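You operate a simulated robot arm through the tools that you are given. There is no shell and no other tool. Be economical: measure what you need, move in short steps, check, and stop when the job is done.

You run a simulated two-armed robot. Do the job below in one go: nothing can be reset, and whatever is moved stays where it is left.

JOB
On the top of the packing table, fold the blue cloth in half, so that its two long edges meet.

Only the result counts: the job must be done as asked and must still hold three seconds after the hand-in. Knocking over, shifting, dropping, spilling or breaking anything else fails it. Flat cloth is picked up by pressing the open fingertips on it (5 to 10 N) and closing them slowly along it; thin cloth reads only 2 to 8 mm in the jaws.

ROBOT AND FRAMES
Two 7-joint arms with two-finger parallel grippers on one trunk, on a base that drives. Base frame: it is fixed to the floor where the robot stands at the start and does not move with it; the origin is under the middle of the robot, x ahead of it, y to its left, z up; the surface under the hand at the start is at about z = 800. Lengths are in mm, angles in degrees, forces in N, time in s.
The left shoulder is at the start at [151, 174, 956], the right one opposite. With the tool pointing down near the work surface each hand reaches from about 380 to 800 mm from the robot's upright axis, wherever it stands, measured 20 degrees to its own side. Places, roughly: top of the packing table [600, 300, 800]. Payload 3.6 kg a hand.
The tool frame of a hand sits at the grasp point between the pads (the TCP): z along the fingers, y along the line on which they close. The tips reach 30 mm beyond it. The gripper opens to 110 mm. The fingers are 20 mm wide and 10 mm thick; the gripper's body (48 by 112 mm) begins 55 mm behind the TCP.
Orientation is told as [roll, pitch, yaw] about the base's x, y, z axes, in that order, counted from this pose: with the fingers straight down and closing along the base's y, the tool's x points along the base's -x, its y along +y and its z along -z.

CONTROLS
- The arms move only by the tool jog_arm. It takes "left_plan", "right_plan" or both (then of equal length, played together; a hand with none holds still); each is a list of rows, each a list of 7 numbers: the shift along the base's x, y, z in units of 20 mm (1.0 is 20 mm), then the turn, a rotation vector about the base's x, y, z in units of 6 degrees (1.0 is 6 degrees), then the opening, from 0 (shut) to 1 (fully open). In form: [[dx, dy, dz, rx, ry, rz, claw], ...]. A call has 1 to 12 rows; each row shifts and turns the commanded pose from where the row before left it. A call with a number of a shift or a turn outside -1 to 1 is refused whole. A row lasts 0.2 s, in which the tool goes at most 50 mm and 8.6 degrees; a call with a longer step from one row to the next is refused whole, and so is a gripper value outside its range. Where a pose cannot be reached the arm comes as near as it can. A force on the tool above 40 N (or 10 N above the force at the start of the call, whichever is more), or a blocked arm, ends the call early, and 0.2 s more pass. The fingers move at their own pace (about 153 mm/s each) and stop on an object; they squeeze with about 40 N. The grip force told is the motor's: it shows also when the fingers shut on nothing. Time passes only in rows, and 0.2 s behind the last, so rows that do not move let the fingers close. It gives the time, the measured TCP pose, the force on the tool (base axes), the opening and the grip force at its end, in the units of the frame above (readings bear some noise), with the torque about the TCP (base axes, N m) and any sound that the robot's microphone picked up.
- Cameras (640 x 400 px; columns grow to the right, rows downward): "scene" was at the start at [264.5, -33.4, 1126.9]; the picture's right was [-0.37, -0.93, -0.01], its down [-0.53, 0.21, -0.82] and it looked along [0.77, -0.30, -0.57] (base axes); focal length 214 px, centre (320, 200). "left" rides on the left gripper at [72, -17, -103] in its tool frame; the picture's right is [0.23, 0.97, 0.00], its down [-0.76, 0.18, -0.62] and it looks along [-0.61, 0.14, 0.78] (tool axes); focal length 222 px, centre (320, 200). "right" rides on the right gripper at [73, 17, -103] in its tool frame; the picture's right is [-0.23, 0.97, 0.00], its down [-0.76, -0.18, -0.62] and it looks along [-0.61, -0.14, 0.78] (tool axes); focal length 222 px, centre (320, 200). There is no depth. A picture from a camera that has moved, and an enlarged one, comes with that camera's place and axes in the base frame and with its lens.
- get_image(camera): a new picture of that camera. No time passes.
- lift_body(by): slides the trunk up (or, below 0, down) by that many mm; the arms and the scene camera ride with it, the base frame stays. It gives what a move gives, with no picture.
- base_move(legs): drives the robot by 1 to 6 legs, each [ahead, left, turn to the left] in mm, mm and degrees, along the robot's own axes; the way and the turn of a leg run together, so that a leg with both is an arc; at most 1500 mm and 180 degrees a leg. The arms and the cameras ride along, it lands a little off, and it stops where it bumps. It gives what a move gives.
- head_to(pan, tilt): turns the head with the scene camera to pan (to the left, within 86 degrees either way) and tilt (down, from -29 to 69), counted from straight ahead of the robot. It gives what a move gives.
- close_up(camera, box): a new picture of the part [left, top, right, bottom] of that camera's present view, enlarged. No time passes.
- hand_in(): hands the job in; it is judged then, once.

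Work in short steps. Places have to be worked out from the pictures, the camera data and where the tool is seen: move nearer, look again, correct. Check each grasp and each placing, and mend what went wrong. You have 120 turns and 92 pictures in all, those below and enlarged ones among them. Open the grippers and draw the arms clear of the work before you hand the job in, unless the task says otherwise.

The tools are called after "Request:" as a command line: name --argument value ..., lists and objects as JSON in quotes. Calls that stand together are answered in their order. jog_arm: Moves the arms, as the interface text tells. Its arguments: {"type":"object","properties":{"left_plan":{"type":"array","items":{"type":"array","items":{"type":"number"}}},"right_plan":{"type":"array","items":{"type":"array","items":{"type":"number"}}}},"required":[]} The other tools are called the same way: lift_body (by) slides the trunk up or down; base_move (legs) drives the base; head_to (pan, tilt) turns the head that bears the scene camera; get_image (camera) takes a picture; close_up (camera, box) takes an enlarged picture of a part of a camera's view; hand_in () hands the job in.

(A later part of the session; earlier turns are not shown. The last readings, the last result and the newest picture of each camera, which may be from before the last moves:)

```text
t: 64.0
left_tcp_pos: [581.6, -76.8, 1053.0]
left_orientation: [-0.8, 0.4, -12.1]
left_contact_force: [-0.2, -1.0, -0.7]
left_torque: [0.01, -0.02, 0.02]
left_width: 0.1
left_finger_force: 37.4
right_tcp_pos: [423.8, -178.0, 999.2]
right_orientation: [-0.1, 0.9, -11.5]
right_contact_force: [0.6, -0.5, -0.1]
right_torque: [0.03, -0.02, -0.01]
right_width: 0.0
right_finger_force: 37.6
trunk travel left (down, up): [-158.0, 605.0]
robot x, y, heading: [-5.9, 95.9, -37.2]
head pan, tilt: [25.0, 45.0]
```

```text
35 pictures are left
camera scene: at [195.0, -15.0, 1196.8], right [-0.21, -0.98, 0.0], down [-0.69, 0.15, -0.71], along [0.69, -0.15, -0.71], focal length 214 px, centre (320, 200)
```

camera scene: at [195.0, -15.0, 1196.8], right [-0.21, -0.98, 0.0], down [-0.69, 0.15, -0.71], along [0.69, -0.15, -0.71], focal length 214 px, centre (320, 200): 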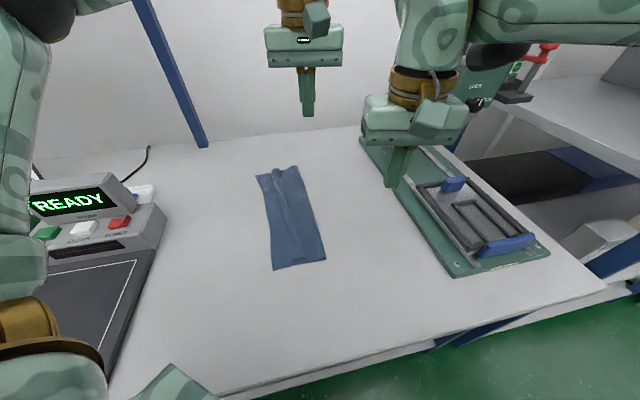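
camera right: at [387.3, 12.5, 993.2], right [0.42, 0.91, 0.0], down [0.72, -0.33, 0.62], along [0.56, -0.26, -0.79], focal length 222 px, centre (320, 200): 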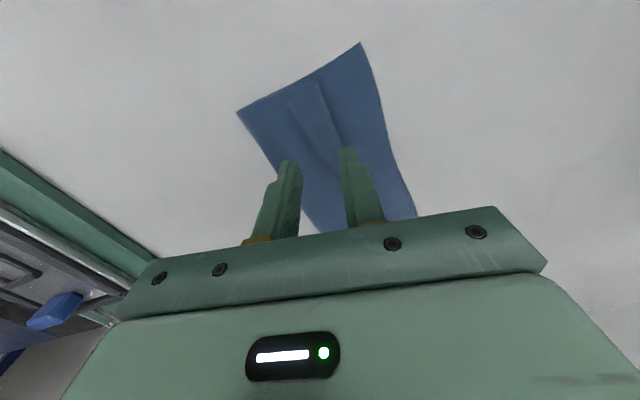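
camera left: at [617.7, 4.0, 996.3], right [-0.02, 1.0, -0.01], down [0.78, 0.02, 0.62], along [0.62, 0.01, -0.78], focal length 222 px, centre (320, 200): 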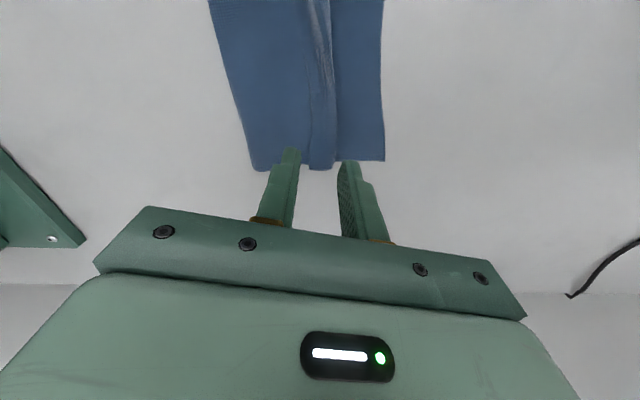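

The cloth now lies with D(410,32), A(727,65), the turned-back margin's crease at about y -8 near to 13 far, and its free edge at about y -35 near to -15 far. I park the right hand further right and bring the left hand, closed, beside the near end of the margin.

Request:
jog_arm --left_plan '[[-0.71, 0.05, -0.9, 0, 0, 0, 0], [-0.71, 0.05, -0.9, 0, 0, 0, 0], [-0.71, 0.05, -0.9, 0, 0, 0, 0], [-0.71, 0.05, -0.9, 0, 0, 0, 0], [-0.71, 0.05, -0.9, 0, 0, 0, 0], [-0.71, 0.05, -0.9, 0, 0, 0, 0], [-0.71, 0.05, -0.9, 0, 0, 0, 0], [-0.71, 0.05, -0.9, 0, 0, 0, 0], [-0.71, 0.05, -0.9, 0, 0, 0, 0], [-0.71, 0.05, -0.8, 0, 0, 0, 0]]' --right_plan '[[-0.3, -0.8, 0, 0, 0, 0, 0], [-0.3, -0.8, 0, 0, 0, 0, 0], [-0.3, -0.8, 0, 0, 0, 0, 0], [0, 0, 0, 0, 0, 0, 0], [0, 0, 0, 0, 0, 0, 0], [0, 0, 0, 0, 0, 0, 0], [0, 0, 0, 0, 0, 0, 0], [0, 0, 0, 0, 0, 0, 0], [0, 0, 0, 0, 0, 0, 0], [0, 0, 0, 0, 0, 0, 0]]'

Request:
get_image --camera "left"

Request:
get_image --camera "scene"

```text
t: 66.2
left_tcp_pos: [440.6, -64.1, 876.1]
left_orientation: [-0.9, 0.4, -12.2]
left_contact_force: [0.8, -0.6, -0.1]
left_torque: [-0.03, 0.01, -0.01]
left_width: 0.0
left_finger_force: 38.4
right_tcp_pos: [403.8, -224.6, 998.9]
right_orientation: [-0.3, 0.9, -11.6]
right_contact_force: [0.5, 0.5, -0.1]
right_torque: [-0.02, 0.02, 0.0]
right_width: 0.0
right_finger_force: 38.0
trunk travel left (down, up): [-158.0, 605.0]
robot x, y, heading: [-3.8, 96.4, -37.4]
head pan, tilt: [25.0, 45.0]
```

```text
34 pictures are left
camera left: at [367.1, -64.1, 982.1], right [-0.02, 1.0, -0.01], down [0.79, 0.02, 0.62], along [0.62, 0.0, -0.79], focal length 222 px, centre (320, 200)
```

left: 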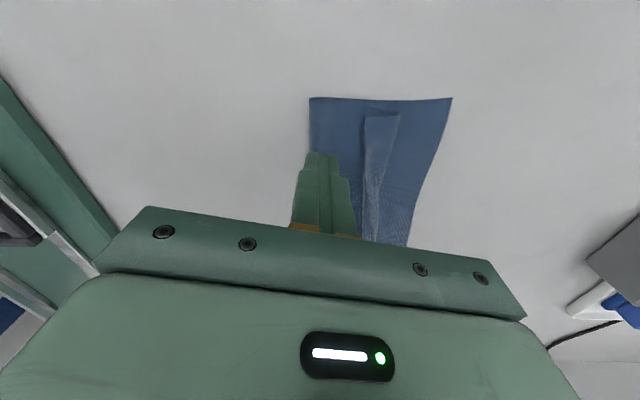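

```text
33 pictures are left
camera scene: at [195.1, -12.0, 1197.1], right [-0.21, -0.98, 0.0], down [-0.69, 0.15, -0.71], along [0.69, -0.15, -0.71], focal length 214 px, centre (320, 200)
```

scene: 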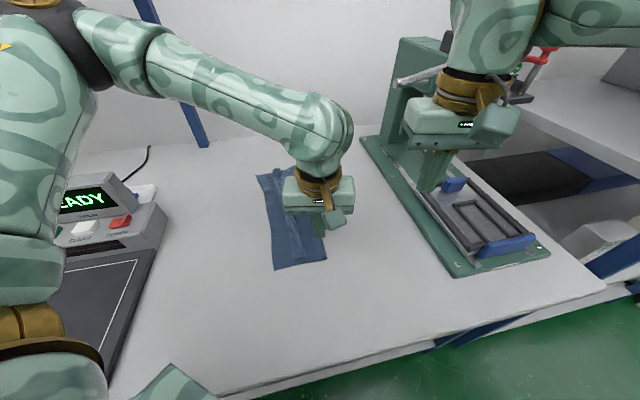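

At x≈440 the free edge is at y≈-30 and the crease at -3. I lower the closed tips to about 2.5 mm above the table and sweep +y under the margin's edge.

Request:
jog_arm --left_plan '[[0, 0, -0.7, 0, 0, 0, 0], [0, 0, -0.7, 0, 0, 0, 0], [0, 0, -0.55, 0, 0, 0, 0], [0, 0, -0.18, 0, 0, 0, 0]]'

Request:
jog_arm --left_plan '[[0, 0.5, 0, 0, 0, 0, 0], [0, 0.5, 0, 0, 0, 0, 0], [0, 0.5, 0, 0, 0, 0, 0], [0, 0.5, 0, 0, 0, 0, 0], [0, 0.5, 0, 0, 0, 0, 0], [0, 0.5, 0, 0, 0, 0, 0]]'

Request:
close_up --camera "left" --box '[220, 40, 460, 240]'

```text
t: 67.2
left_tcp_pos: [439.8, -64.5, 833.1]
left_orientation: [-0.9, 0.3, -12.1]
left_contact_force: [-0.3, 0.7, 1.2]
left_torque: [0.02, -0.02, 0.04]
left_width: 0.0
left_finger_force: 37.7
right_tcp_pos: [404.9, -224.6, 998.5]
right_orientation: [-0.4, 0.8, -11.5]
right_contact_force: [-0.2, 0.1, -0.9]
right_torque: [-0.01, -0.01, -0.02]
right_width: 0.0
right_finger_force: 37.7
trunk travel left (down, up): [-158.0, 605.0]
robot x, y, heading: [-10.5, 96.1, -37.5]
head pan, tilt: [25.0, 45.0]
```

```text
t: 68.6
left_tcp_pos: [440.9, -3.4, 832.9]
left_orientation: [-0.8, 0.3, -12.0]
left_contact_force: [-0.1, -0.8, 1.1]
left_torque: [0.04, -0.02, -0.06]
left_width: 0.0
left_finger_force: 37.0
right_tcp_pos: [404.0, -223.8, 997.9]
right_orientation: [-0.2, 0.9, -11.6]
right_contact_force: [-0.2, 1.1, -0.1]
right_torque: [0.0, -0.02, 0.02]
right_width: 0.0
right_finger_force: 37.6
trunk travel left (down, up): [-158.0, 605.0]
robot x, y, heading: [-1.7, 96.8, -37.4]
head pan, tilt: [25.0, 45.0]
```

```text
2.00 times, centred on (340, 140) of left
camera zoom: at [367.0, -3.7, 938.6], right [-0.02, 1.0, -0.01], down [0.79, 0.02, 0.62], along [0.62, 0.0, -0.79], focal length 444 px, centre (280, 320)
```

zoom: 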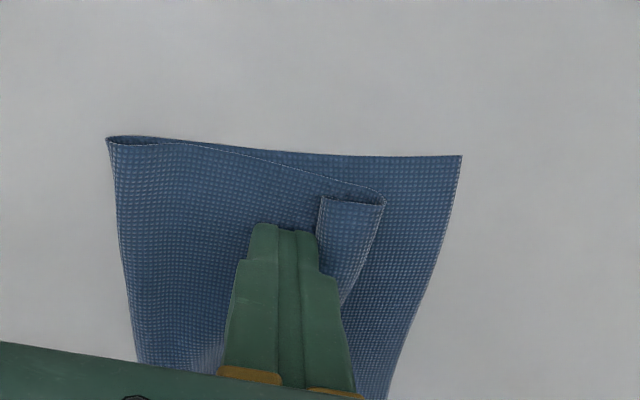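

The sweep took out the slack, but the margin slides instead of flipping, and everything has started to drag (D now at y≈50). I'll pinch the margin right at its free edge instead: raise a little, align the jaws square to it, open to 16 mm and look.

Request:
jog_arm --left_plan '[[0, -0.2, 0.3, 0, 0, 0, 0], [0, 0, 0.7, 0, 0, 0.8, 0.145], [0, 0.6, 0, 0, 0, 0.8, 0.145], [0, 0.6, 0, 0, 0, 0.8, 0.145], [0, 0, 0, 0, 0, 0, 0.145]]'

Request:
close_up --camera "left" --box '[220, 40, 460, 240]'

```text
t: 69.8
left_tcp_pos: [439.0, 16.1, 852.4]
left_orientation: [-0.8, 0.4, 2.3]
left_contact_force: [0.4, 0.9, -1.4]
left_torque: [-0.02, -0.01, 0.02]
left_width: 16.0
left_finger_force: 0.0
right_tcp_pos: [404.1, -224.0, 999.0]
right_orientation: [-0.2, 0.9, -11.6]
right_contact_force: [-0.3, 0.2, 0.7]
right_torque: [0.02, 0.01, -0.01]
right_width: 0.0
right_finger_force: 37.4
trunk travel left (down, up): [-158.0, 605.0]
robot x, y, heading: [-4.9, 95.5, -37.3]
head pan, tilt: [25.0, 45.0]
```

```text
2.00 times, centred on (340, 140) of left
camera zoom: at [367.9, -1.7, 959.1], right [-0.27, 0.96, -0.01], down [0.76, 0.22, 0.62], along [0.6, 0.15, -0.79], focal length 444 px, centre (280, 320)
```

zoom: 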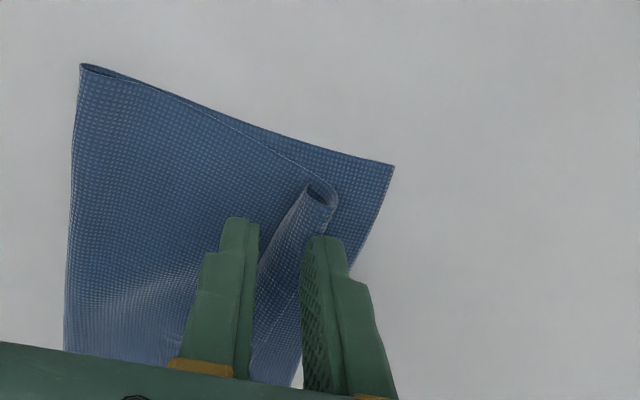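

The margin has sprung up into a standing curl, so now a slightly higher sweep (tips about 6 mm up) should flip it over. I close, step back, lower and sweep +y.

Request:
jog_arm --left_plan '[[0, -0.6, 0, 0, 0, 0, 0], [0, -0.4, 0, 0, 0, 0, 0], [0, 0, -0.5, 0, 0, 0, 0], [0, 0, -0.3, 0, 0, 0, 0], [0, 0.5, 0, 0, 0, 0, 0], [0, 0.5, 0, 0, 0, 0, 0], [0, 0.5, 0, 0, 0, 0, 0], [0, 0.5, 0, 0, 0, 0, 0], [0, 0.5, 0, 0, 0, 0, 0]]'

Request:
close_up --camera "left" --box '[220, 40, 460, 240]'

```text
t: 71.8
left_tcp_pos: [440.5, 45.7, 838.8]
left_orientation: [-0.8, 0.4, 2.3]
left_contact_force: [0.4, 0.3, 0.6]
left_torque: [-0.04, -0.02, 0.06]
left_width: 0.0
left_finger_force: 37.5
right_tcp_pos: [404.4, -223.7, 999.2]
right_orientation: [-0.2, 0.9, -11.7]
right_contact_force: [0.2, -0.3, -0.2]
right_torque: [0.04, 0.0, 0.0]
right_width: 0.0
right_finger_force: 37.8
trunk travel left (down, up): [-158.0, 605.0]
robot x, y, heading: [-6.5, 94.4, -37.3]
head pan, tilt: [25.0, 45.0]
```

```text
2.00 times, centred on (340, 140) of left
camera zoom: at [369.3, 27.7, 943.7], right [-0.27, 0.96, -0.01], down [0.76, 0.22, 0.62], along [0.6, 0.15, -0.79], focal length 444 px, centre (280, 320)
```

zoom: 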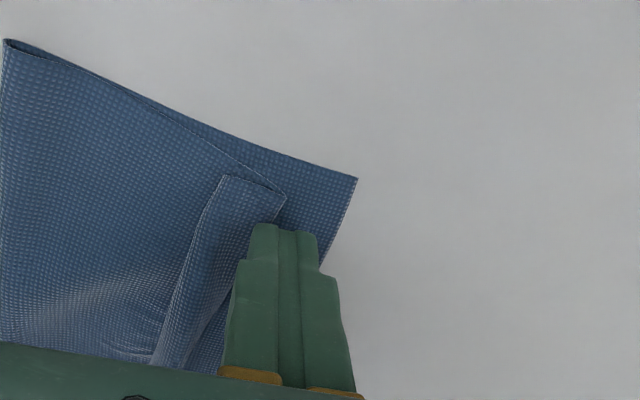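

The finger passed over the margin, and the cloth slid another 12 mm, so sweeping isn't effective. I now pinch the margin itself at its free edge (y≈20 at x≈440), with the jaws 14 mm open and centred at y=26.

Request:
jog_arm --left_plan '[[0, 0, 0.7, 0, 0, 0, 0], [0, -0.5, 0.2, 0, 0, 0, 0.127], [0, -0.48, 0, 0, 0, 0, 0.127], [0, 0, -0.6, 0.13, 0, 0, 0.127], [0, 0, -0.5, 0, 0, 0, 0.127]]'

Request:
close_up --camera "left" --box '[220, 40, 460, 240]'

```text
t: 73.0
left_tcp_pos: [439.0, 25.7, 833.1]
left_orientation: [0.0, 0.3, 2.2]
left_contact_force: [-0.1, 0.0, -0.4]
left_torque: [-0.01, 0.01, 0.01]
left_width: 13.9
left_finger_force: 0.1
right_tcp_pos: [404.0, -224.2, 999.6]
right_orientation: [-0.3, 0.9, -11.6]
right_contact_force: [-0.9, -0.1, -0.1]
right_torque: [0.02, -0.03, 0.01]
right_width: 0.2
right_finger_force: 37.4
trunk travel left (down, up): [-158.0, 605.0]
robot x, y, heading: [-6.7, 97.9, -37.2]
head pan, tilt: [25.0, 45.0]
```

```text
2.00 times, centred on (340, 140) of left
camera zoom: at [369.0, 6.6, 938.4], right [-0.27, 0.96, 0.0], down [0.76, 0.21, 0.62], along [0.6, 0.16, -0.79], focal length 444 px, centre (280, 320)
```

zoom: 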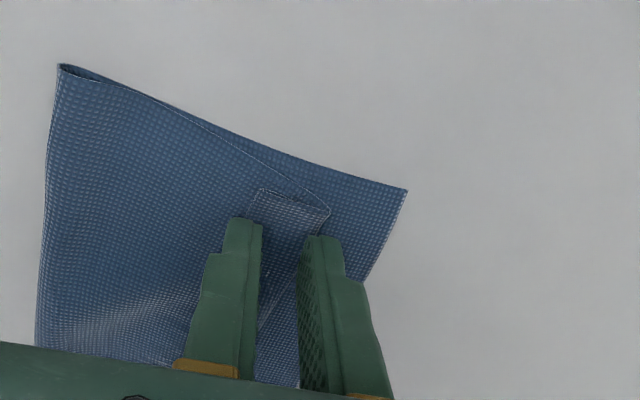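

The jaws straddle the margin well, with its edge just at the inner finger. I press to about 5–10 N.

Request:
jog_arm --left_plan '[[0, 0, -0.1, 0, 0, 0, 0.127], [0, 0, -0.06, 0, 0, 0, 0.127]]'

```text
t: 73.6
left_tcp_pos: [439.3, 24.3, 832.2]
left_orientation: [-0.2, 0.1, 2.3]
left_contact_force: [2.9, 5.3, 29.6]
left_torque: [0.03, -0.06, -0.03]
left_width: 13.0
left_finger_force: 0.1
right_tcp_pos: [403.5, -223.3, 999.1]
right_orientation: [-0.3, 0.9, -11.7]
right_contact_force: [-0.1, 0.6, -0.8]
right_torque: [-0.01, 0.0, 0.03]
right_width: 0.1
right_finger_force: 37.7
trunk travel left (down, up): [-158.0, 605.0]
robot x, y, heading: [-3.1, 95.0, -37.4]
head pan, tilt: [25.0, 45.0]
```

29 N is too much; I ease up 2 mm and then close slowly.

Request:
jog_arm --left_plan '[[0, 0, 0.1, 0, 0, 0, 0.127], [0, 0, 0, 0, 0, 0, 0.11], [0, 0, 0, 0, 0, 0, 0.09], [0, 0, 0, 0, 0, 0, 0.07], [0, 0, 0, 0, 0, 0, 0.05], [0, 0, 0, 0, 0, 0, 0.03], [0, 0, 0, 0, 0, 0, 0.01], [0, 0, 0, 0, 0, 0, 0], [0, 0, 0, 0, 0, 0, 0]]'

Request:
close_up --camera "left" --box '[220, 40, 460, 240]'

```text
t: 75.6
left_tcp_pos: [438.2, 25.0, 832.6]
left_orientation: [0.0, 0.2, 2.3]
left_contact_force: [-1.2, -1.6, 8.0]
left_torque: [-0.03, 0.09, 0.0]
left_width: 0.1
left_finger_force: 38.0
right_tcp_pos: [402.5, -223.8, 999.2]
right_orientation: [-0.3, 0.8, -11.5]
right_contact_force: [0.3, 0.2, 0.8]
right_torque: [0.03, 0.01, 0.01]
right_width: 0.0
right_finger_force: 37.4
trunk travel left (down, up): [-158.0, 605.0]
robot x, y, heading: [-5.3, 97.8, -37.2]
head pan, tilt: [25.0, 45.0]
```

```text
2.00 times, centred on (340, 140) of left
camera zoom: at [368.0, 5.6, 937.8], right [-0.27, 0.96, 0.0], down [0.76, 0.21, 0.62], along [0.6, 0.17, -0.79], focal length 444 px, centre (280, 320)
```

zoom: 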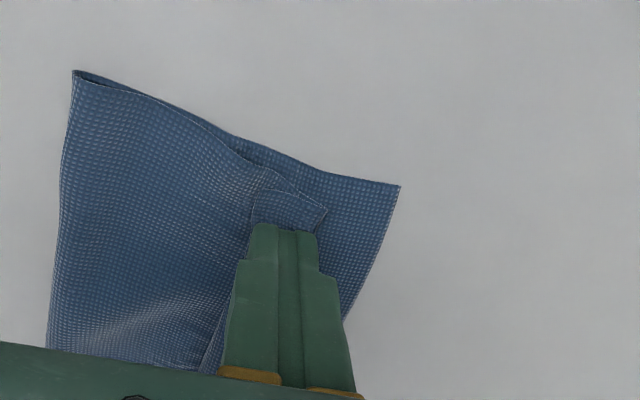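

The jaws closed on nothing, since the inner finger was just off the margin's edge. I try once more with both fingers on the margin (centre y≈28, 12 mm open) and a firmer press.

Request:
jog_arm --left_plan '[[0, 0, 0.4, 0, 0, 0, 0], [0, 0.15, 0, 0, 0, 0, 0.115], [0, 0, 0, 0, 0, 0, 0.115], [0, 0, -0.4, 0, 0, 0, 0.115], [0, 0, -0.06, 0, 0, 0, 0.115], [0, 0, 0, 0, 0, 0, 0.1], [0, 0, 0, 0, 0, 0, 0.08], [0, 0, 0, 0, 0, 0, 0.06], [0, 0, 0, 0, 0, 0, 0.04], [0, 0, 0, 0, 0, 0, 0.02], [0, 0, 0, 0, 0, 0, 0], [0, 0, 0, 0, 0, 0, 0]]'

Request:
close_up --camera "left" --box '[220, 40, 460, 240]'

```text
t: 78.2
left_tcp_pos: [439.2, 28.6, 832.6]
left_orientation: [-0.2, 0.3, 2.3]
left_contact_force: [5.1, -7.0, 37.4]
left_torque: [-0.24, -0.02, 0.01]
left_width: 0.0
left_finger_force: 37.6
right_tcp_pos: [402.0, -223.7, 999.2]
right_orientation: [-0.3, 0.8, -11.5]
right_contact_force: [-0.5, -0.2, 0.7]
right_torque: [0.0, 0.0, 0.03]
right_width: 0.0
right_finger_force: 38.0
trunk travel left (down, up): [-158.0, 605.0]
robot x, y, heading: [-6.2, 94.8, -37.1]
head pan, tilt: [25.0, 45.0]
```

```text
2.00 times, centred on (340, 140) of left
camera zoom: at [367.8, 8.4, 937.3], right [-0.27, 0.96, 0.0], down [0.76, 0.21, 0.62], along [0.6, 0.16, -0.78], focal length 444 px, centre (280, 320)
```

zoom: 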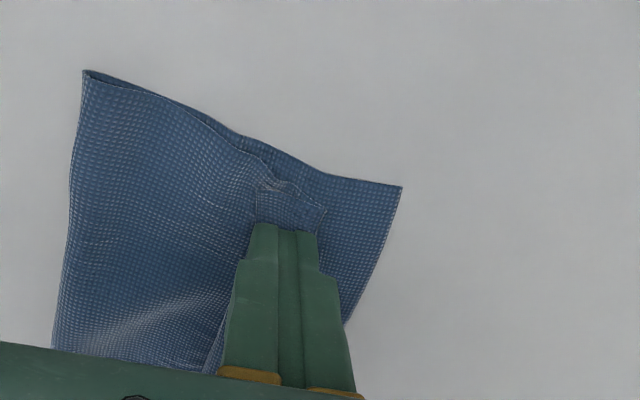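

That pinch missed too. Next idea: with the closed tips pressing on the margin, drag +y so it rolls over its crease. I ease to moderate pressure and try a 20 mm drag first.

Request:
jog_arm --left_plan '[[0, 0, 0.09, 0, 0, 0, 0], [0, 0.25, 0, 0, 0, 0, 0], [0, 0.25, 0, 0, 0, 0, 0], [0, 0.25, 0, 0, 0, 0, 0], [0, 0.25, 0, 0, 0, 0, 0]]'

Request:
close_up --camera "left" --box '[200, 40, 440, 240]'

```text
t: 79.4
left_tcp_pos: [438.6, 49.5, 832.1]
left_orientation: [-0.1, 0.4, 2.3]
left_contact_force: [-0.2, -0.6, 2.4]
left_torque: [-0.02, 0.0, 0.0]
left_width: 0.0
left_finger_force: 37.8
right_tcp_pos: [403.1, -225.7, 999.8]
right_orientation: [-0.4, 0.9, -11.6]
right_contact_force: [0.0, -0.6, -0.3]
right_torque: [0.0, -0.03, -0.01]
right_width: 0.0
right_finger_force: 37.5
trunk travel left (down, up): [-158.0, 605.0]
robot x, y, heading: [-5.6, 96.7, -37.5]
head pan, tilt: [25.0, 45.0]
```

```text
2.00 times, centred on (320, 140) of left
camera zoom: at [367.3, 29.5, 938.0], right [-0.27, 0.96, 0.0], down [0.76, 0.21, 0.62], along [0.6, 0.17, -0.79], focal length 444 px, centre (320, 320)
```

zoom: 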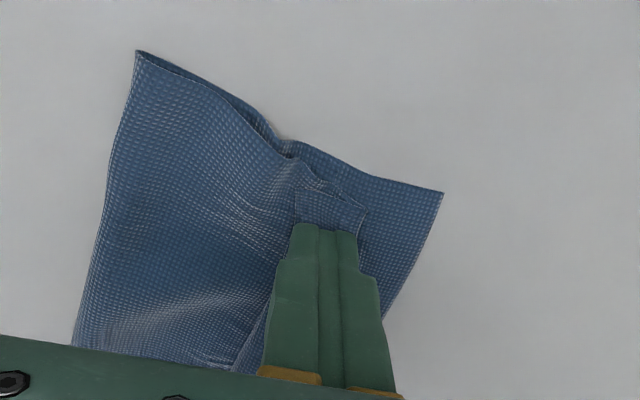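

All layers stick together and slide, so dragging only adds wrinkles. Better plan: grip the exposed lower long edge (D–A) with both hands, lift until the cloth hangs free so every fold falls out, then lay the bottom half down and fold it over from that hang. I raise the left hand and look.

Request:
jog_arm --left_plan '[[0, 0, 0.8, 0, 0, 0, 0], [0, -0.3, 1, 0, 0, 0, 0.2], [0, -0.3, 1, 0, 0, 0, 0.2], [0, -0.5, 1, 0, 0, 0, 0.2], [0.5, -0.5, 1, 0, 0, 0, 0.2], [1, -0.5, 1, 0, 0, 0, 0.2], [1, 0, 1, 0, 0, 0, 0.2]]'

Request:
lift_body --by 80

Request:
get_image --camera "scene"

```text
t: 81.0
left_tcp_pos: [488.8, 5.9, 967.6]
left_orientation: [0.1, 0.3, 2.2]
left_contact_force: [0.4, -0.1, -0.6]
left_torque: [-0.03, 0.02, -0.01]
left_width: 21.9
left_finger_force: 0.1
right_tcp_pos: [403.1, -224.5, 997.8]
right_orientation: [-0.4, 0.9, -11.6]
right_contact_force: [-0.2, 0.0, -0.6]
right_torque: [-0.01, -0.02, -0.04]
right_width: 0.1
right_finger_force: 38.0
trunk travel left (down, up): [-158.0, 605.0]
robot x, y, heading: [-6.1, 95.4, -37.2]
head pan, tilt: [25.0, 45.0]
```

```text
t: 81.6
left_tcp_pos: [487.6, 7.4, 1007.2]
left_orientation: [-0.3, -0.1, 2.1]
left_contact_force: [0.3, 0.3, -0.3]
left_torque: [-0.01, 0.01, 0.02]
left_width: 22.0
left_finger_force: 0.1
right_tcp_pos: [400.3, -223.5, 1030.3]
right_orientation: [-0.4, 1.8, -11.7]
right_contact_force: [-7.4, 0.3, -13.0]
right_torque: [0.58, -0.5, -0.37]
right_width: 0.1
right_finger_force: 37.6
trunk travel left (down, up): [-194.0, 569.0]
robot x, y, heading: [-5.6, 96.8, -37.8]
head pan, tilt: [25.0, 45.0]
stopped: the force on the tool passed its limit at 66 N (the readings are from after the stop); the commanded pose is now the measured one
```

```text
25 pictures are left
camera scene: at [178.4, -1.8, 1235.0], right [-0.21, -0.98, 0.0], down [-0.69, 0.15, -0.71], along [0.69, -0.15, -0.71], focal length 214 px, centre (320, 200)
```

scene: 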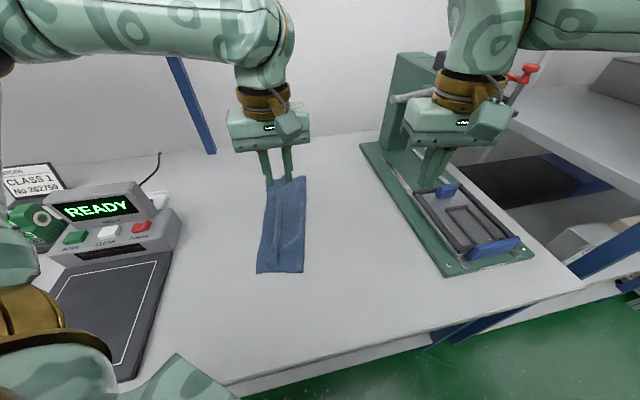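

The right hand bumped something while rising, most likely the press lever above it. I lower it a bit and pull it away toward the robot, then check.

Request:
jog_arm --right_plan '[[-0.2, 0, -0.5, 0, 0, 0, 0], [-0.4, 0.2, -0.6, 0, 0, 0, 0], [-0.6, 0.5, -0.3, 0, 0, 0, 0], [-0.6, 0.8, 0, 0, 0, 0, 0.2], [-0.3, 1, 0, 0, 0, 0, 0.2], [0, 1, 0, 0, 0, 0, 0.2]]'

Request:
head_to --pan 5 --tilt 35

Request:
get_image --camera "scene"

```text
t: 83.0
left_tcp_pos: [487.9, 8.5, 1007.5]
left_orientation: [-0.3, 0.0, 2.2]
left_contact_force: [0.6, 0.2, -1.0]
left_torque: [0.01, -0.01, 0.02]
left_width: 21.9
left_finger_force: 0.0
right_tcp_pos: [357.1, -151.9, 1003.3]
right_orientation: [-0.4, 1.6, -11.6]
right_contact_force: [0.3, 0.7, -0.9]
right_torque: [-0.02, -0.01, 0.0]
right_width: 22.3
right_finger_force: 0.0
trunk travel left (down, up): [-194.0, 569.0]
robot x, y, heading: [-2.6, 98.5, -37.4]
head pan, tilt: [25.0, 45.0]
```

```text
t: 83.9
left_tcp_pos: [487.1, 7.6, 1007.7]
left_orientation: [-0.4, 0.0, 2.2]
left_contact_force: [1.5, 0.4, -0.1]
left_torque: [0.01, 0.0, -0.01]
left_width: 22.0
left_finger_force: 0.1
right_tcp_pos: [358.5, -153.0, 1003.6]
right_orientation: [-0.5, 1.7, -11.6]
right_contact_force: [0.2, 0.4, 0.5]
right_torque: [0.0, -0.01, 0.02]
right_width: 22.3
right_finger_force: 0.1
trunk travel left (down, up): [-194.0, 569.0]
robot x, y, heading: [-4.3, 97.0, -37.3]
head pan, tilt: [5.0, 35.0]
```

```text
24 pictures are left
camera scene: at [173.8, -30.9, 1249.3], right [-0.53, -0.84, 0.0], down [-0.49, 0.31, -0.82], along [0.69, -0.44, -0.57], focal length 214 px, centre (320, 200)
```

scene: 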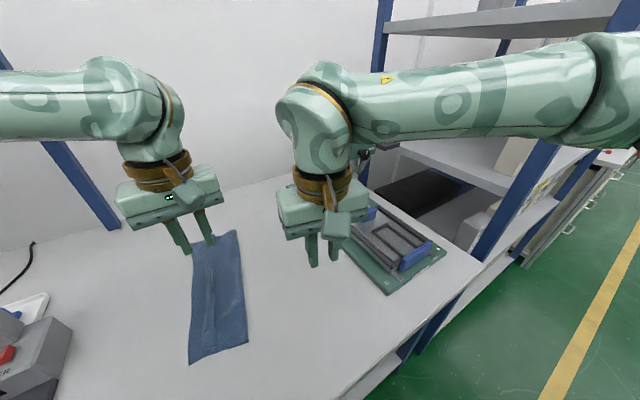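

The press plate corner still measures about (321,-303), so it hasn't moved. The cloth is now at D(412,84), A≈(716,45), near fold (394,-12) and far fold (712,-72). I zoom in to judge how wide the exposed lower margin is.

Request:
close_up --camera "scene" --box '[150, 220, 290, 375]'

```text
2.58 times, centred on (220, 298) of scene
camera zoom: at [173.8, -30.9, 1249.3], right [-0.53, -0.84, 0.0], down [-0.49, 0.31, -0.82], along [0.69, -0.44, -0.57], focal length 554 px, centre (578, -52)
```

zoom: 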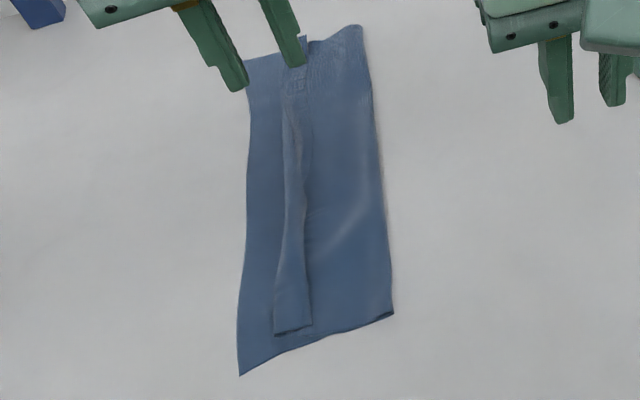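

The margin is only about 22 mm wide now, and both layers otherwise line up well. I'll use one hand as anchor and pusher: roll the left hand 4° so its inner finger presses the layer, then open the jaws so the outer finger pushes the margin over. I position it at x≈445, just beside the margin's edge (y≈33).

Request:
jog_arm --left_plan '[[-0.27, 0.08, -0.97, 0.09, 0, -0.21, 0], [-0.27, 0.08, -0.97, 0.09, 0, -0.21, 0], [-0.27, 0.08, -0.97, 0.09, 0, -0.21, 0], [-0.27, 0.08, -0.97, 0.09, 0, -0.21, 0], [-0.27, 0.08, -0.97, 0.09, 0, -0.21, 0], [-0.27, 0.08, -0.97, 0.09, 0, -0.21, 0], [-0.27, 0.08, -0.97, 0.09, 0, -0.21, 0], [-0.27, 0.08, -0.97, 0.09, 0, -0.21, 0]]'

Request:
close_up --camera "left" --box '[220, 40, 460, 240]'

```text
t: 85.7
left_tcp_pos: [444.5, 19.4, 850.1]
left_orientation: [4.0, 0.3, -7.9]
left_contact_force: [-0.1, -0.2, -0.9]
left_torque: [0.0, -0.03, 0.01]
left_width: 0.0
left_finger_force: 38.0
right_tcp_pos: [358.2, -152.5, 1004.3]
right_orientation: [-0.4, 1.7, -11.6]
right_contact_force: [0.1, -0.3, 0.4]
right_torque: [-0.03, 0.01, -0.01]
right_width: 22.0
right_finger_force: 0.0
trunk travel left (down, up): [-194.0, 569.0]
robot x, y, heading: [-5.7, 95.6, -37.6]
head pan, tilt: [5.0, 35.0]
```

```text
2.00 times, centred on (340, 140) of left
camera zoom: at [369.8, 6.0, 953.6], right [-0.09, 0.99, 0.07], down [0.77, 0.03, 0.63], along [0.63, 0.11, -0.77], focal length 444 px, centre (280, 320)
```

zoom: 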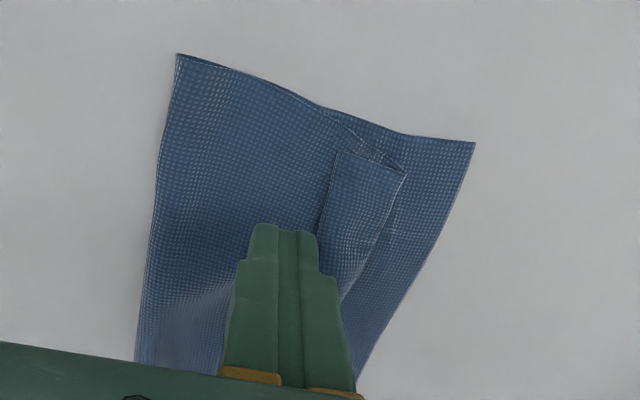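

The alignment is good (margin edge at y≈37, finger face at about 33). I lower to contact.

Request:
jog_arm --left_plan '[[0, 0, -0.6, 0, 0, 0, 0], [0, 0, -0.25, 0, 0, 0, 0], [0, 0, -0.07, 0, 0, 0, 0]]'

```text
t: 86.5
left_tcp_pos: [445.1, 19.1, 832.3]
left_orientation: [4.1, 0.2, -7.9]
left_contact_force: [0.3, 0.3, 0.5]
left_torque: [0.03, 0.01, 0.0]
left_width: 0.0
left_finger_force: 37.3
right_tcp_pos: [357.0, -152.4, 1003.2]
right_orientation: [-0.4, 1.5, -11.6]
right_contact_force: [-0.8, 0.2, 0.5]
right_torque: [-0.01, -0.03, 0.01]
right_width: 21.8
right_finger_force: 0.1
trunk travel left (down, up): [-194.0, 569.0]
robot x, y, heading: [-3.9, 98.9, -37.5]
head pan, tilt: [5.0, 35.0]
```

Just above contact. I press 1 mm lower and open gradually, so the inner finger anchors while the outer one pushes the margin over.

Request:
jog_arm --left_plan '[[0, 0, -0.05, 0, 0, 0, 0], [0, 0.05, 0, 0, 0, 0, 0.06], [0, 0.07, 0.01, 0, 0, 0, 0.12], [0, 0.07, 0.01, 0, 0, 0, 0.18], [0, 0.07, 0.01, 0, 0, 0, 0.24], [0, 0.07, 0.01, 0, 0, 0, 0.3], [0, 0.07, 0.01, 0, 0, 0, 0.36], [0, 0.07, 0.01, 0, 0, 0, 0.42], [0, 0.07, 0.01, 0, 0, 0, 0.48], [0, 0.07, 0.01, 0, 0, 0, 0.54], [0, 0.07, 0.01, 0, 0, 0, 0.6]]'

Request:
close_up --camera "left" --box '[220, 40, 460, 240]'

```text
t: 88.9
left_tcp_pos: [443.3, 34.1, 834.9]
left_orientation: [4.1, 0.1, -7.8]
left_contact_force: [0.4, -0.7, 0.7]
left_torque: [-0.01, 0.0, 0.0]
left_width: 66.0
left_finger_force: 0.0
right_tcp_pos: [358.1, -152.7, 1003.9]
right_orientation: [-0.4, 1.7, -11.7]
right_contact_force: [0.8, 0.6, 0.2]
right_torque: [0.01, -0.01, -0.03]
right_width: 22.1
right_finger_force: 0.0
trunk travel left (down, up): [-194.0, 569.0]
robot x, y, heading: [-2.5, 97.9, -37.3]
head pan, tilt: [5.0, 35.0]
```

```text
2.00 times, centred on (340, 140) of left
camera zoom: at [370.0, 20.2, 938.5], right [-0.09, 0.99, 0.07], down [0.77, 0.03, 0.63], along [0.63, 0.11, -0.77], focal length 444 px, centre (280, 320)
```

zoom: 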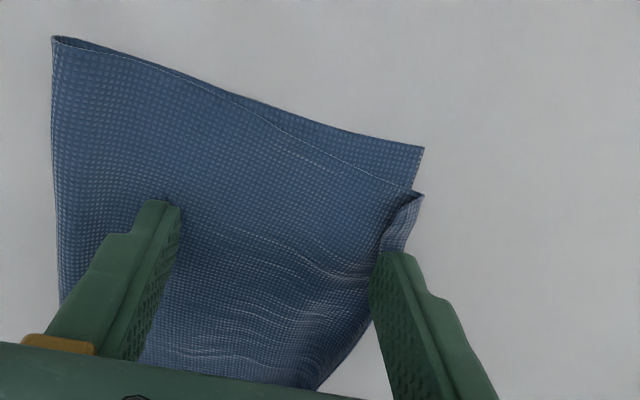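

The margin is nearly standing at the near end. I keep pushing the outer finger +y another 25 mm, slightly lower, to tip it over.

Request:
jog_arm --left_plan '[[0, 0.1, -0.12, 0, 0, 0, 0.6], [0, 0.2, 0, 0, 0, 0, 0.66], [0, 0.2, 0, 0, 0, 0, 0.72], [0, 0.25, 0.02, 0, 0, 0, 0.76], [0, 0.25, 0.02, 0, 0, 0, 0.8]]'

Request:
get_image --camera "left"

```text
t: 90.1
left_tcp_pos: [444.9, 54.0, 835.0]
left_orientation: [4.0, -0.1, -7.9]
left_contact_force: [2.7, -5.2, 30.9]
left_torque: [-1.76, 0.12, 0.22]
left_width: 89.1
left_finger_force: 1.3
right_tcp_pos: [357.0, -152.7, 1005.2]
right_orientation: [-0.5, 1.5, -11.6]
right_contact_force: [0.7, -0.6, 0.0]
right_torque: [0.04, -0.03, 0.02]
right_width: 22.1
right_finger_force: 0.1
trunk travel left (down, up): [-194.0, 569.0]
robot x, y, heading: [-7.1, 96.3, -37.2]
head pan, tilt: [5.0, 35.0]
```

```text
20 pictures are left
camera left: at [369.3, 39.3, 938.3], right [-0.09, 0.99, 0.07], down [0.77, 0.03, 0.64], along [0.63, 0.11, -0.77], focal length 222 px, centre (320, 200)
```

left: 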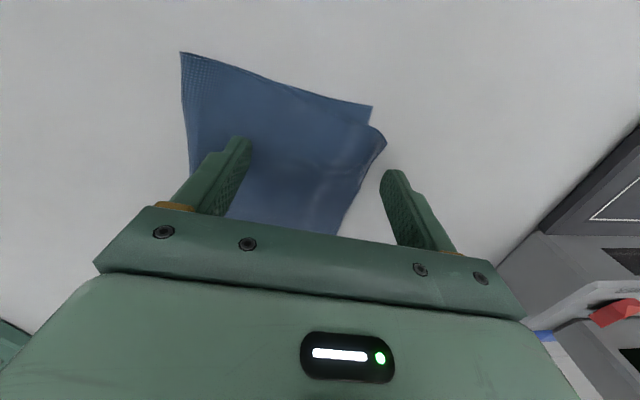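

The near corner of the upper layer now seems to extend past the lower edge, meaning the margin flipped out. I lift the hand clear and look.

Request:
jog_arm --left_plan '[[0, 0, 0.5, 0, 0, 0, 0.8], [0, 0, 1, 0, 0, 0, 0.6], [-0.3, 0.3, 1, 0, 0, 0, 0.2], [-0.6, 0.6, 1, -0.3, 0, 0, 0], [-0.8, 0.6, 1, -0.35, 0, 0, 0], [-0.8, 0.6, 0.5, 0, 0, 0, 0]]'

Request:
head_to --pan 25 --tilt 50

Request:
close_up --camera "scene" --box '[220, 120, 360, 270]'

```text
t: 91.5
left_tcp_pos: [420.0, 76.4, 937.8]
left_orientation: [0.2, -0.3, -7.9]
left_contact_force: [0.1, -0.3, -0.7]
left_torque: [0.01, 0.0, 0.03]
left_width: 0.0
left_finger_force: 38.0
left hand out of reach, approached as far as the arm can: row 5, 6
right_tcp_pos: [358.7, -152.5, 1005.0]
right_orientation: [-0.4, 1.5, -11.6]
right_contact_force: [0.0, 0.5, 0.1]
right_torque: [-0.01, 0.01, -0.02]
right_width: 22.2
right_finger_force: 0.0
trunk travel left (down, up): [-194.0, 569.0]
robot x, y, heading: [-7.4, 98.2, -37.5]
head pan, tilt: [5.0, 35.0]
```

```text
t: 92.3
left_tcp_pos: [421.4, 76.0, 937.3]
left_orientation: [0.2, -0.3, -7.8]
left_contact_force: [-0.6, 0.7, 0.3]
left_torque: [-0.02, 0.02, -0.01]
left_width: 0.0
left_finger_force: 37.7
right_tcp_pos: [357.9, -151.7, 1003.6]
right_orientation: [-0.4, 1.6, -11.6]
right_contact_force: [-0.6, 1.0, 0.2]
right_torque: [-0.01, 0.0, 0.0]
right_width: 21.8
right_finger_force: 0.1
trunk travel left (down, up): [-194.0, 569.0]
robot x, y, heading: [-6.5, 99.0, -37.7]
head pan, tilt: [25.0, 50.0]
```

```text
2.67 times, centred on (290, 195) of scene
camera zoom: at [174.6, -0.4, 1227.7], right [-0.21, -0.98, 0.0], down [-0.75, 0.16, -0.64], along [0.63, -0.14, -0.77], focal length 572 px, centre (400, 213)
```

zoom: 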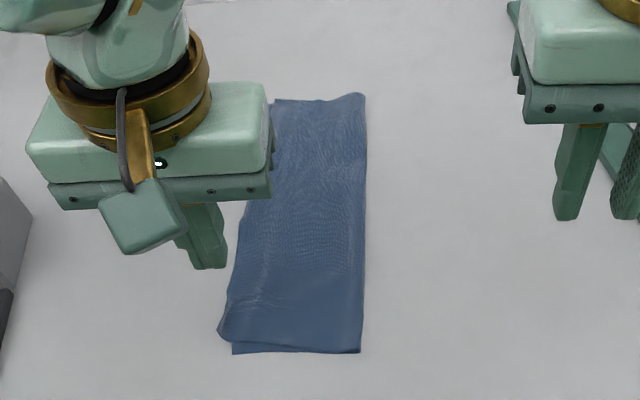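

Excellent: the margin has flipped over and the cloth looks like a clean half-width strip. I move the left hand aside to see the whole edge.

Request:
jog_arm --left_plan '[[0.2, 0.8, 0.5, 0, 0, 0, 0], [0.2, 0.8, 0.5, 0, 0, 0, 0], [0.2, 0.8, 0.5, 0, 0, 0, 0], [0.2, 0.8, 0.5, 0, 0, 0, 0], [0.2, 0.8, 0.3, 0, 0, 0, 0], [0.2, 0.5, 0, 0, 0, 0, 0]]'

Request:
close_up --camera "scene" --box '[220, 130, 330, 260]'

```text
t: 93.7
left_tcp_pos: [448.1, 164.4, 984.7]
left_orientation: [0.2, -0.4, -7.8]
left_contact_force: [1.1, 0.5, 1.1]
left_torque: [0.04, 0.0, 0.02]
left_width: 0.0
left_finger_force: 38.0
left hand out of reach, approached as far as the arm can: row 1
right_tcp_pos: [357.6, -153.0, 1004.1]
right_orientation: [-0.5, 1.6, -11.7]
right_contact_force: [0.0, -0.6, 0.3]
right_torque: [0.01, -0.03, 0.02]
right_width: 21.7
right_finger_force: 0.0
trunk travel left (down, up): [-194.0, 569.0]
robot x, y, heading: [-8.0, 94.7, -37.6]
head pan, tilt: [25.0, 50.0]
```

```text
3.08 times, centred on (275, 195) of scene
camera zoom: at [174.6, -0.1, 1227.7], right [-0.21, -0.98, 0.0], down [-0.75, 0.16, -0.64], along [0.63, -0.14, -0.77], focal length 660 px, centre (458, 215)
```

zoom: 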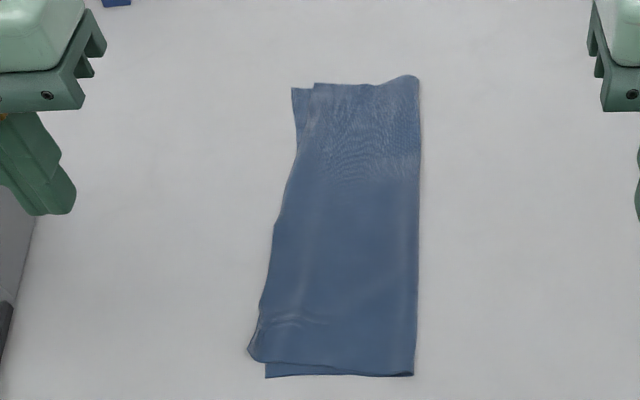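

Now both layers are flat. The upper corners measure (725,28) against A (721,49), and (433,97) against D (408,86), so they are off by about 21 and 27 mm. I'll nudge each upper corner with a small pinch-and-shift, starting with the far one using the left hand.

Request:
jog_arm --left_plan '[[1, -0.62, -0.2, 0, 0, 0, 0.25], [1, -0.62, -0.3, 0, 0, 0, 0.25], [1, -0.62, -0.4, 0, 0, 0, 0.25], [1, -0.62, -0.5, 0, 0, 0, 0.25], [1, -0.62, -0.5, 0, 0, 0, 0.25], [1, -0.62, -0.5, 0, 0, 0, 0.25], [1, -0.62, -0.5, 0, 0, 0, 0.25], [1, -0.62, -0.5, 0, 0, 0, 0.25], [1, -0.62, -0.5, 0, 0, 0, 0.25], [1, -0.62, -0.5, 0, 0, 0, 0.25], [1, -0.62, -0.5, 0, 0, 0, 0.25], [1, -0.62, -0.5, 0, 0, 0, 0.25]]'

Request:
close_up --camera "left" --box '[200, 40, 440, 240]'

```text
t: 96.3
left_tcp_pos: [687.9, 15.5, 878.3]
left_orientation: [0.1, -0.3, -7.8]
left_contact_force: [0.8, 0.3, -1.1]
left_torque: [-0.04, 0.01, 0.01]
left_width: 27.5
left_finger_force: 0.1
right_tcp_pos: [359.3, -153.5, 1002.2]
right_orientation: [-0.4, 1.6, -11.5]
right_contact_force: [-0.6, -0.4, 0.4]
right_torque: [0.0, -0.02, -0.04]
right_width: 21.9
right_finger_force: 0.0
trunk travel left (down, up): [-194.0, 569.0]
robot x, y, heading: [-5.5, 97.7, -37.5]
head pan, tilt: [25.0, 50.0]
```

```text
2.00 times, centred on (320, 140) of left
camera zoom: at [614.0, 8.4, 982.4], right [-0.09, 1.0, 0.0], down [0.77, 0.07, 0.63], along [0.63, 0.06, -0.78], focal length 444 px, centre (320, 320)
```

zoom: 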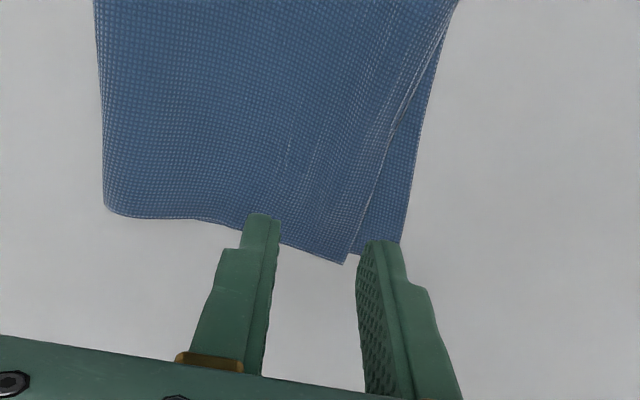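

The gap at the far end is about 25 mm in y and -10 mm in x. The jaws sit well over the upper layer's margin; I lower to contact.

Request:
jog_arm --left_plan '[[0, 0, -0.9, 0, 0, 0, 0.25], [0, 0, -0.9, 0, 0, 0, 0.25], [0, 0, -0.45, 0, 0, 0, 0.25], [0, 0, -0.12, 0, 0, 0, 0.25]]'

```text
t: 97.3
left_tcp_pos: [687.1, 15.7, 831.9]
left_orientation: [0.0, -0.3, -7.9]
left_contact_force: [-0.2, -0.2, 2.7]
left_torque: [0.0, -0.01, -0.01]
left_width: 27.6
left_finger_force: 0.0
right_tcp_pos: [358.5, -152.5, 1005.1]
right_orientation: [-0.4, 1.5, -11.6]
right_contact_force: [0.3, 0.7, 0.1]
right_torque: [0.04, -0.02, 0.01]
right_width: 22.0
right_finger_force: 0.0
trunk travel left (down, up): [-194.0, 569.0]
robot x, y, heading: [-8.0, 100.0, -37.3]
head pan, tilt: [25.0, 50.0]
```

Light contact at 2.7 N. I add about 0.6 mm and close slowly.

Request:
jog_arm --left_plan '[[0, 0, -0.03, 0, 0, 0, 0.25], [0, 0, 0, 0, 0, 0, 0.22], [0, 0, 0, 0, 0, 0, 0.19], [0, 0, 0, 0, 0, 0, 0.16], [0, 0, 0, 0, 0, 0, 0.13], [0, 0, 0, 0, 0, 0, 0.1], [0, 0, 0, 0, 0, 0, 0.07], [0, 0, 0, 0, 0, 0, 0.04], [0, 0, 0, 0, 0, 0, 0.01], [0, 0, 0, 0, 0, 0, 0], [0, 0, 0, 0, 0, 0, 0]]'

Request:
close_up --camera "left" --box '[200, 40, 440, 240]'

```text
t: 99.7
left_tcp_pos: [686.0, 15.5, 831.1]
left_orientation: [0.1, -0.5, -7.7]
left_contact_force: [1.9, 0.0, 13.9]
left_torque: [0.03, -0.04, -0.02]
left_width: 1.8
left_finger_force: 40.0
right_tcp_pos: [357.1, -151.5, 1003.6]
right_orientation: [-0.4, 1.5, -11.5]
right_contact_force: [-0.2, -0.8, -0.1]
right_torque: [0.03, 0.01, 0.01]
right_width: 21.9
right_finger_force: 0.1
trunk travel left (down, up): [-194.0, 569.0]
robot x, y, heading: [-5.2, 97.5, -37.4]
head pan, tilt: [25.0, 50.0]
```

```text
2.00 times, centred on (320, 140) of left
camera zoom: at [612.3, 8.4, 935.9], right [-0.09, 1.0, 0.0], down [0.77, 0.07, 0.63], along [0.63, 0.06, -0.78], focal length 444 px, centre (320, 320)
```

zoom: 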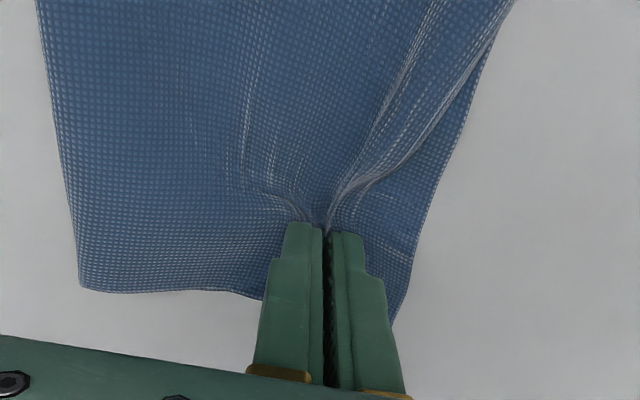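

Gripped (1.8 mm, top layer only). I lift 10 mm, shift it by (-8, +27), lower and release.

Request:
jog_arm --left_plan '[[0, 0, 0.3, 0, 0, 0, 0], [0, 0.1, 0.25, 0, 0, 0, 0], [-0.1, 0.4, 0, 0, 0, 0, 0], [-0.2, 0.5, 0, 0, 0, 0, 0], [-0.1, 0.35, -0.1, 0, 0, 0, 0], [0, 0, -0.25, 0, 0, 0, 0], [0, 0, -0.1, 0, 0, 0, 0.05], [0, 0, 0, 0, 0, 0, 0.12], [0, 0, 0, 0, 0, 0, 0.2], [0, 0, 0.4, 0, 0, 0, 0.2], [0, 0, 1, 0, 0, 0, 0.2], [0, 0, 1, 0, 0, 0, 0.2]]'

Request:
close_up --camera "left" --box '[180, 40, 420, 240]'

```text
t: 102.3
left_tcp_pos: [680.9, 43.4, 879.7]
left_orientation: [0.2, -0.3, -7.8]
left_contact_force: [-0.2, -0.5, -0.5]
left_torque: [-0.01, 0.0, -0.01]
left_width: 22.2
left_finger_force: 0.2
right_tcp_pos: [357.6, -152.5, 1003.3]
right_orientation: [-0.4, 1.6, -11.6]
right_contact_force: [-0.3, 0.0, 0.2]
right_torque: [-0.05, -0.01, 0.01]
right_width: 22.0
right_finger_force: 0.1
trunk travel left (down, up): [-194.0, 569.0]
robot x, y, heading: [-9.8, 97.7, -37.6]
head pan, tilt: [25.0, 50.0]
```

```text
2.00 times, centred on (300, 140) of left
camera zoom: at [606.2, 36.3, 983.9], right [-0.09, 1.0, 0.0], down [0.77, 0.07, 0.63], along [0.63, 0.06, -0.78], focal length 444 px, centre (360, 320)
```

zoom: 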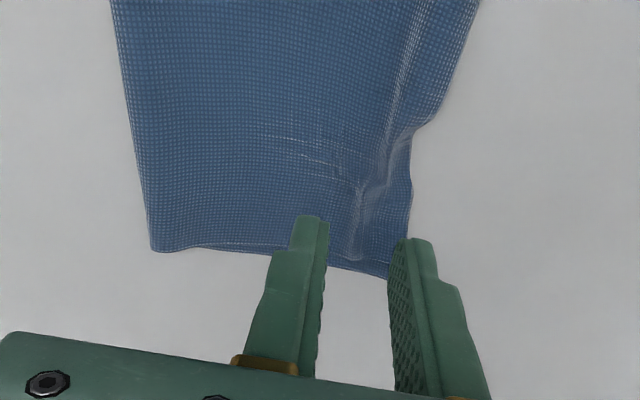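

The far corners now coincide near (727,60). Next is the near corner: I move the left hand over it and look again.

Request:
jog_arm --left_plan '[[-0.6, 0, 1, 0, 0, 0, 0.25], [-1, 0.1, 0.5, 0, 0, 0, 0.25], [-1, 0.1, 0, 0, 0, 0, 0.25], [-1, 0.1, 0, 0, 0, 0, 0.25], [-1, 0.1, 0, 0, 0, 0, 0.25], [-1, 0.1, 0, 0, 0, 0, 0.25], [-1, 0.1, 0, 0, 0, 0, 0.25], [-1, 0.1, 0, 0, 0, 0, 0.25], [-1, 0.1, 0, 0, 0, 0, 0.25], [-1, 0.1, 0, 0, 0, 0, 0.25], [-1, 0.1, -0.5, 0, 0, 0, 0.25], [-0.4, 0, -1, 0, 0, 0, 0.25]]'

Request:
get_image --camera "left"

Request:
get_image --camera "scene"

```text
t: 104.9
left_tcp_pos: [459.7, 63.1, 879.3]
left_orientation: [0.1, -0.3, -7.8]
left_contact_force: [-0.7, 0.0, -0.3]
left_torque: [0.02, -0.03, 0.01]
left_width: 27.5
left_finger_force: 0.0
right_tcp_pos: [359.7, -152.1, 1003.4]
right_orientation: [-0.4, 1.6, -11.7]
right_contact_force: [0.0, -0.3, -0.6]
right_torque: [0.03, 0.01, 0.02]
right_width: 21.7
right_finger_force: 0.0
trunk travel left (down, up): [-194.0, 569.0]
robot x, y, heading: [-4.2, 99.5, -37.7]
head pan, tilt: [25.0, 50.0]
```

```text
14 pictures are left
camera left: at [385.8, 55.4, 984.7], right [-0.09, 1.0, 0.0], down [0.77, 0.07, 0.63], along [0.63, 0.06, -0.78], focal length 222 px, centre (320, 200)
```

left: 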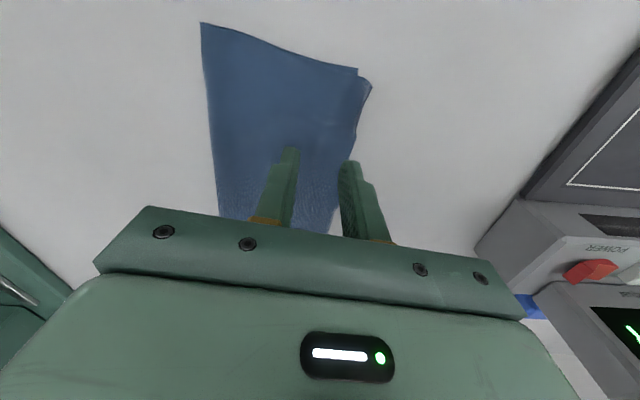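

```text
13 pictures are left
camera scene: at [174.8, -0.3, 1227.6], right [-0.21, -0.98, 0.0], down [-0.75, 0.16, -0.64], along [0.63, -0.14, -0.77], focal length 214 px, centre (320, 200)
```

scene: 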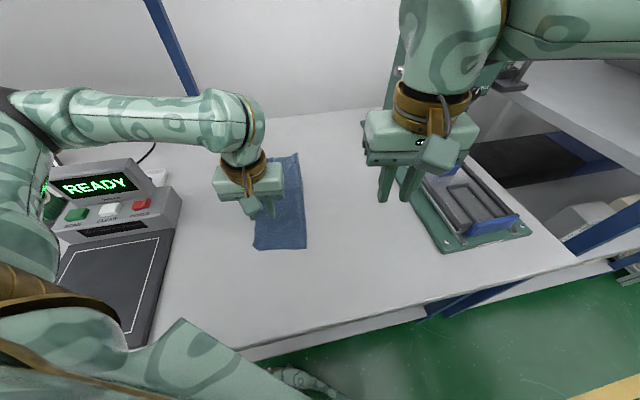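

The near gap has shrunk to about (8,13) mm: upper corner (420,98) against D (412,85). I pinch the top layer here too, centre y≈69, and nudge it inward.

Request:
jog_arm --left_plan '[[0, 0.15, -0.9, 0, 0, 0, 0.25], [0, 0.15, -0.9, 0, 0, 0, 0.25], [0, 0, -0.5, 0, 0, 0, 0.25], [0, 0, -0.07, 0, 0, 0, 0.25]]'

```text
t: 105.9
left_tcp_pos: [460.7, 68.4, 831.9]
left_orientation: [0.1, -0.4, -7.8]
left_contact_force: [1.1, -0.3, 1.5]
left_torque: [0.02, 0.01, 0.0]
left_width: 27.3
left_finger_force: 0.1
right_tcp_pos: [357.9, -152.0, 1003.6]
right_orientation: [-0.4, 1.6, -11.7]
right_contact_force: [0.3, 0.5, -0.3]
right_torque: [0.01, 0.02, -0.03]
right_width: 21.8
right_finger_force: 0.1
trunk travel left (down, up): [-194.0, 569.0]
robot x, y, heading: [-3.9, 95.4, -37.5]
head pan, tilt: [25.0, 50.0]
```

Contact is just beginning. I press 0.7 mm more and close slowly.

Request:
jog_arm --left_plan '[[0, 0, -0.035, 0, 0, 0, 0.25], [0, 0, 0, 0, 0, 0, 0.22], [0, 0, 0, 0, 0, 0, 0.19], [0, 0, 0, 0, 0, 0, 0.16], [0, 0, 0, 0, 0, 0, 0.13], [0, 0, 0, 0, 0, 0, 0.1], [0, 0, 0, 0, 0, 0, 0.07], [0, 0, 0, 0, 0, 0, 0.04], [0, 0, 0, 0, 0, 0, 0.01], [0, 0, 0, 0, 0, 0, 0], [0, 0, 0, 0, 0, 0, 0]]'

```text
t: 108.3
left_tcp_pos: [461.1, 66.8, 832.1]
left_orientation: [0.1, -0.4, -7.8]
left_contact_force: [0.8, -0.1, 7.3]
left_torque: [0.07, 0.02, -0.01]
left_width: 1.8
left_finger_force: 40.1
right_tcp_pos: [357.1, -152.5, 1003.9]
right_orientation: [-0.4, 1.4, -11.5]
right_contact_force: [0.1, 0.0, 0.4]
right_torque: [-0.01, -0.01, 0.0]
right_width: 22.0
right_finger_force: 0.1
trunk travel left (down, up): [-194.0, 569.0]
robot x, y, heading: [-4.0, 97.3, -37.5]
head pan, tilt: [25.0, 50.0]
```

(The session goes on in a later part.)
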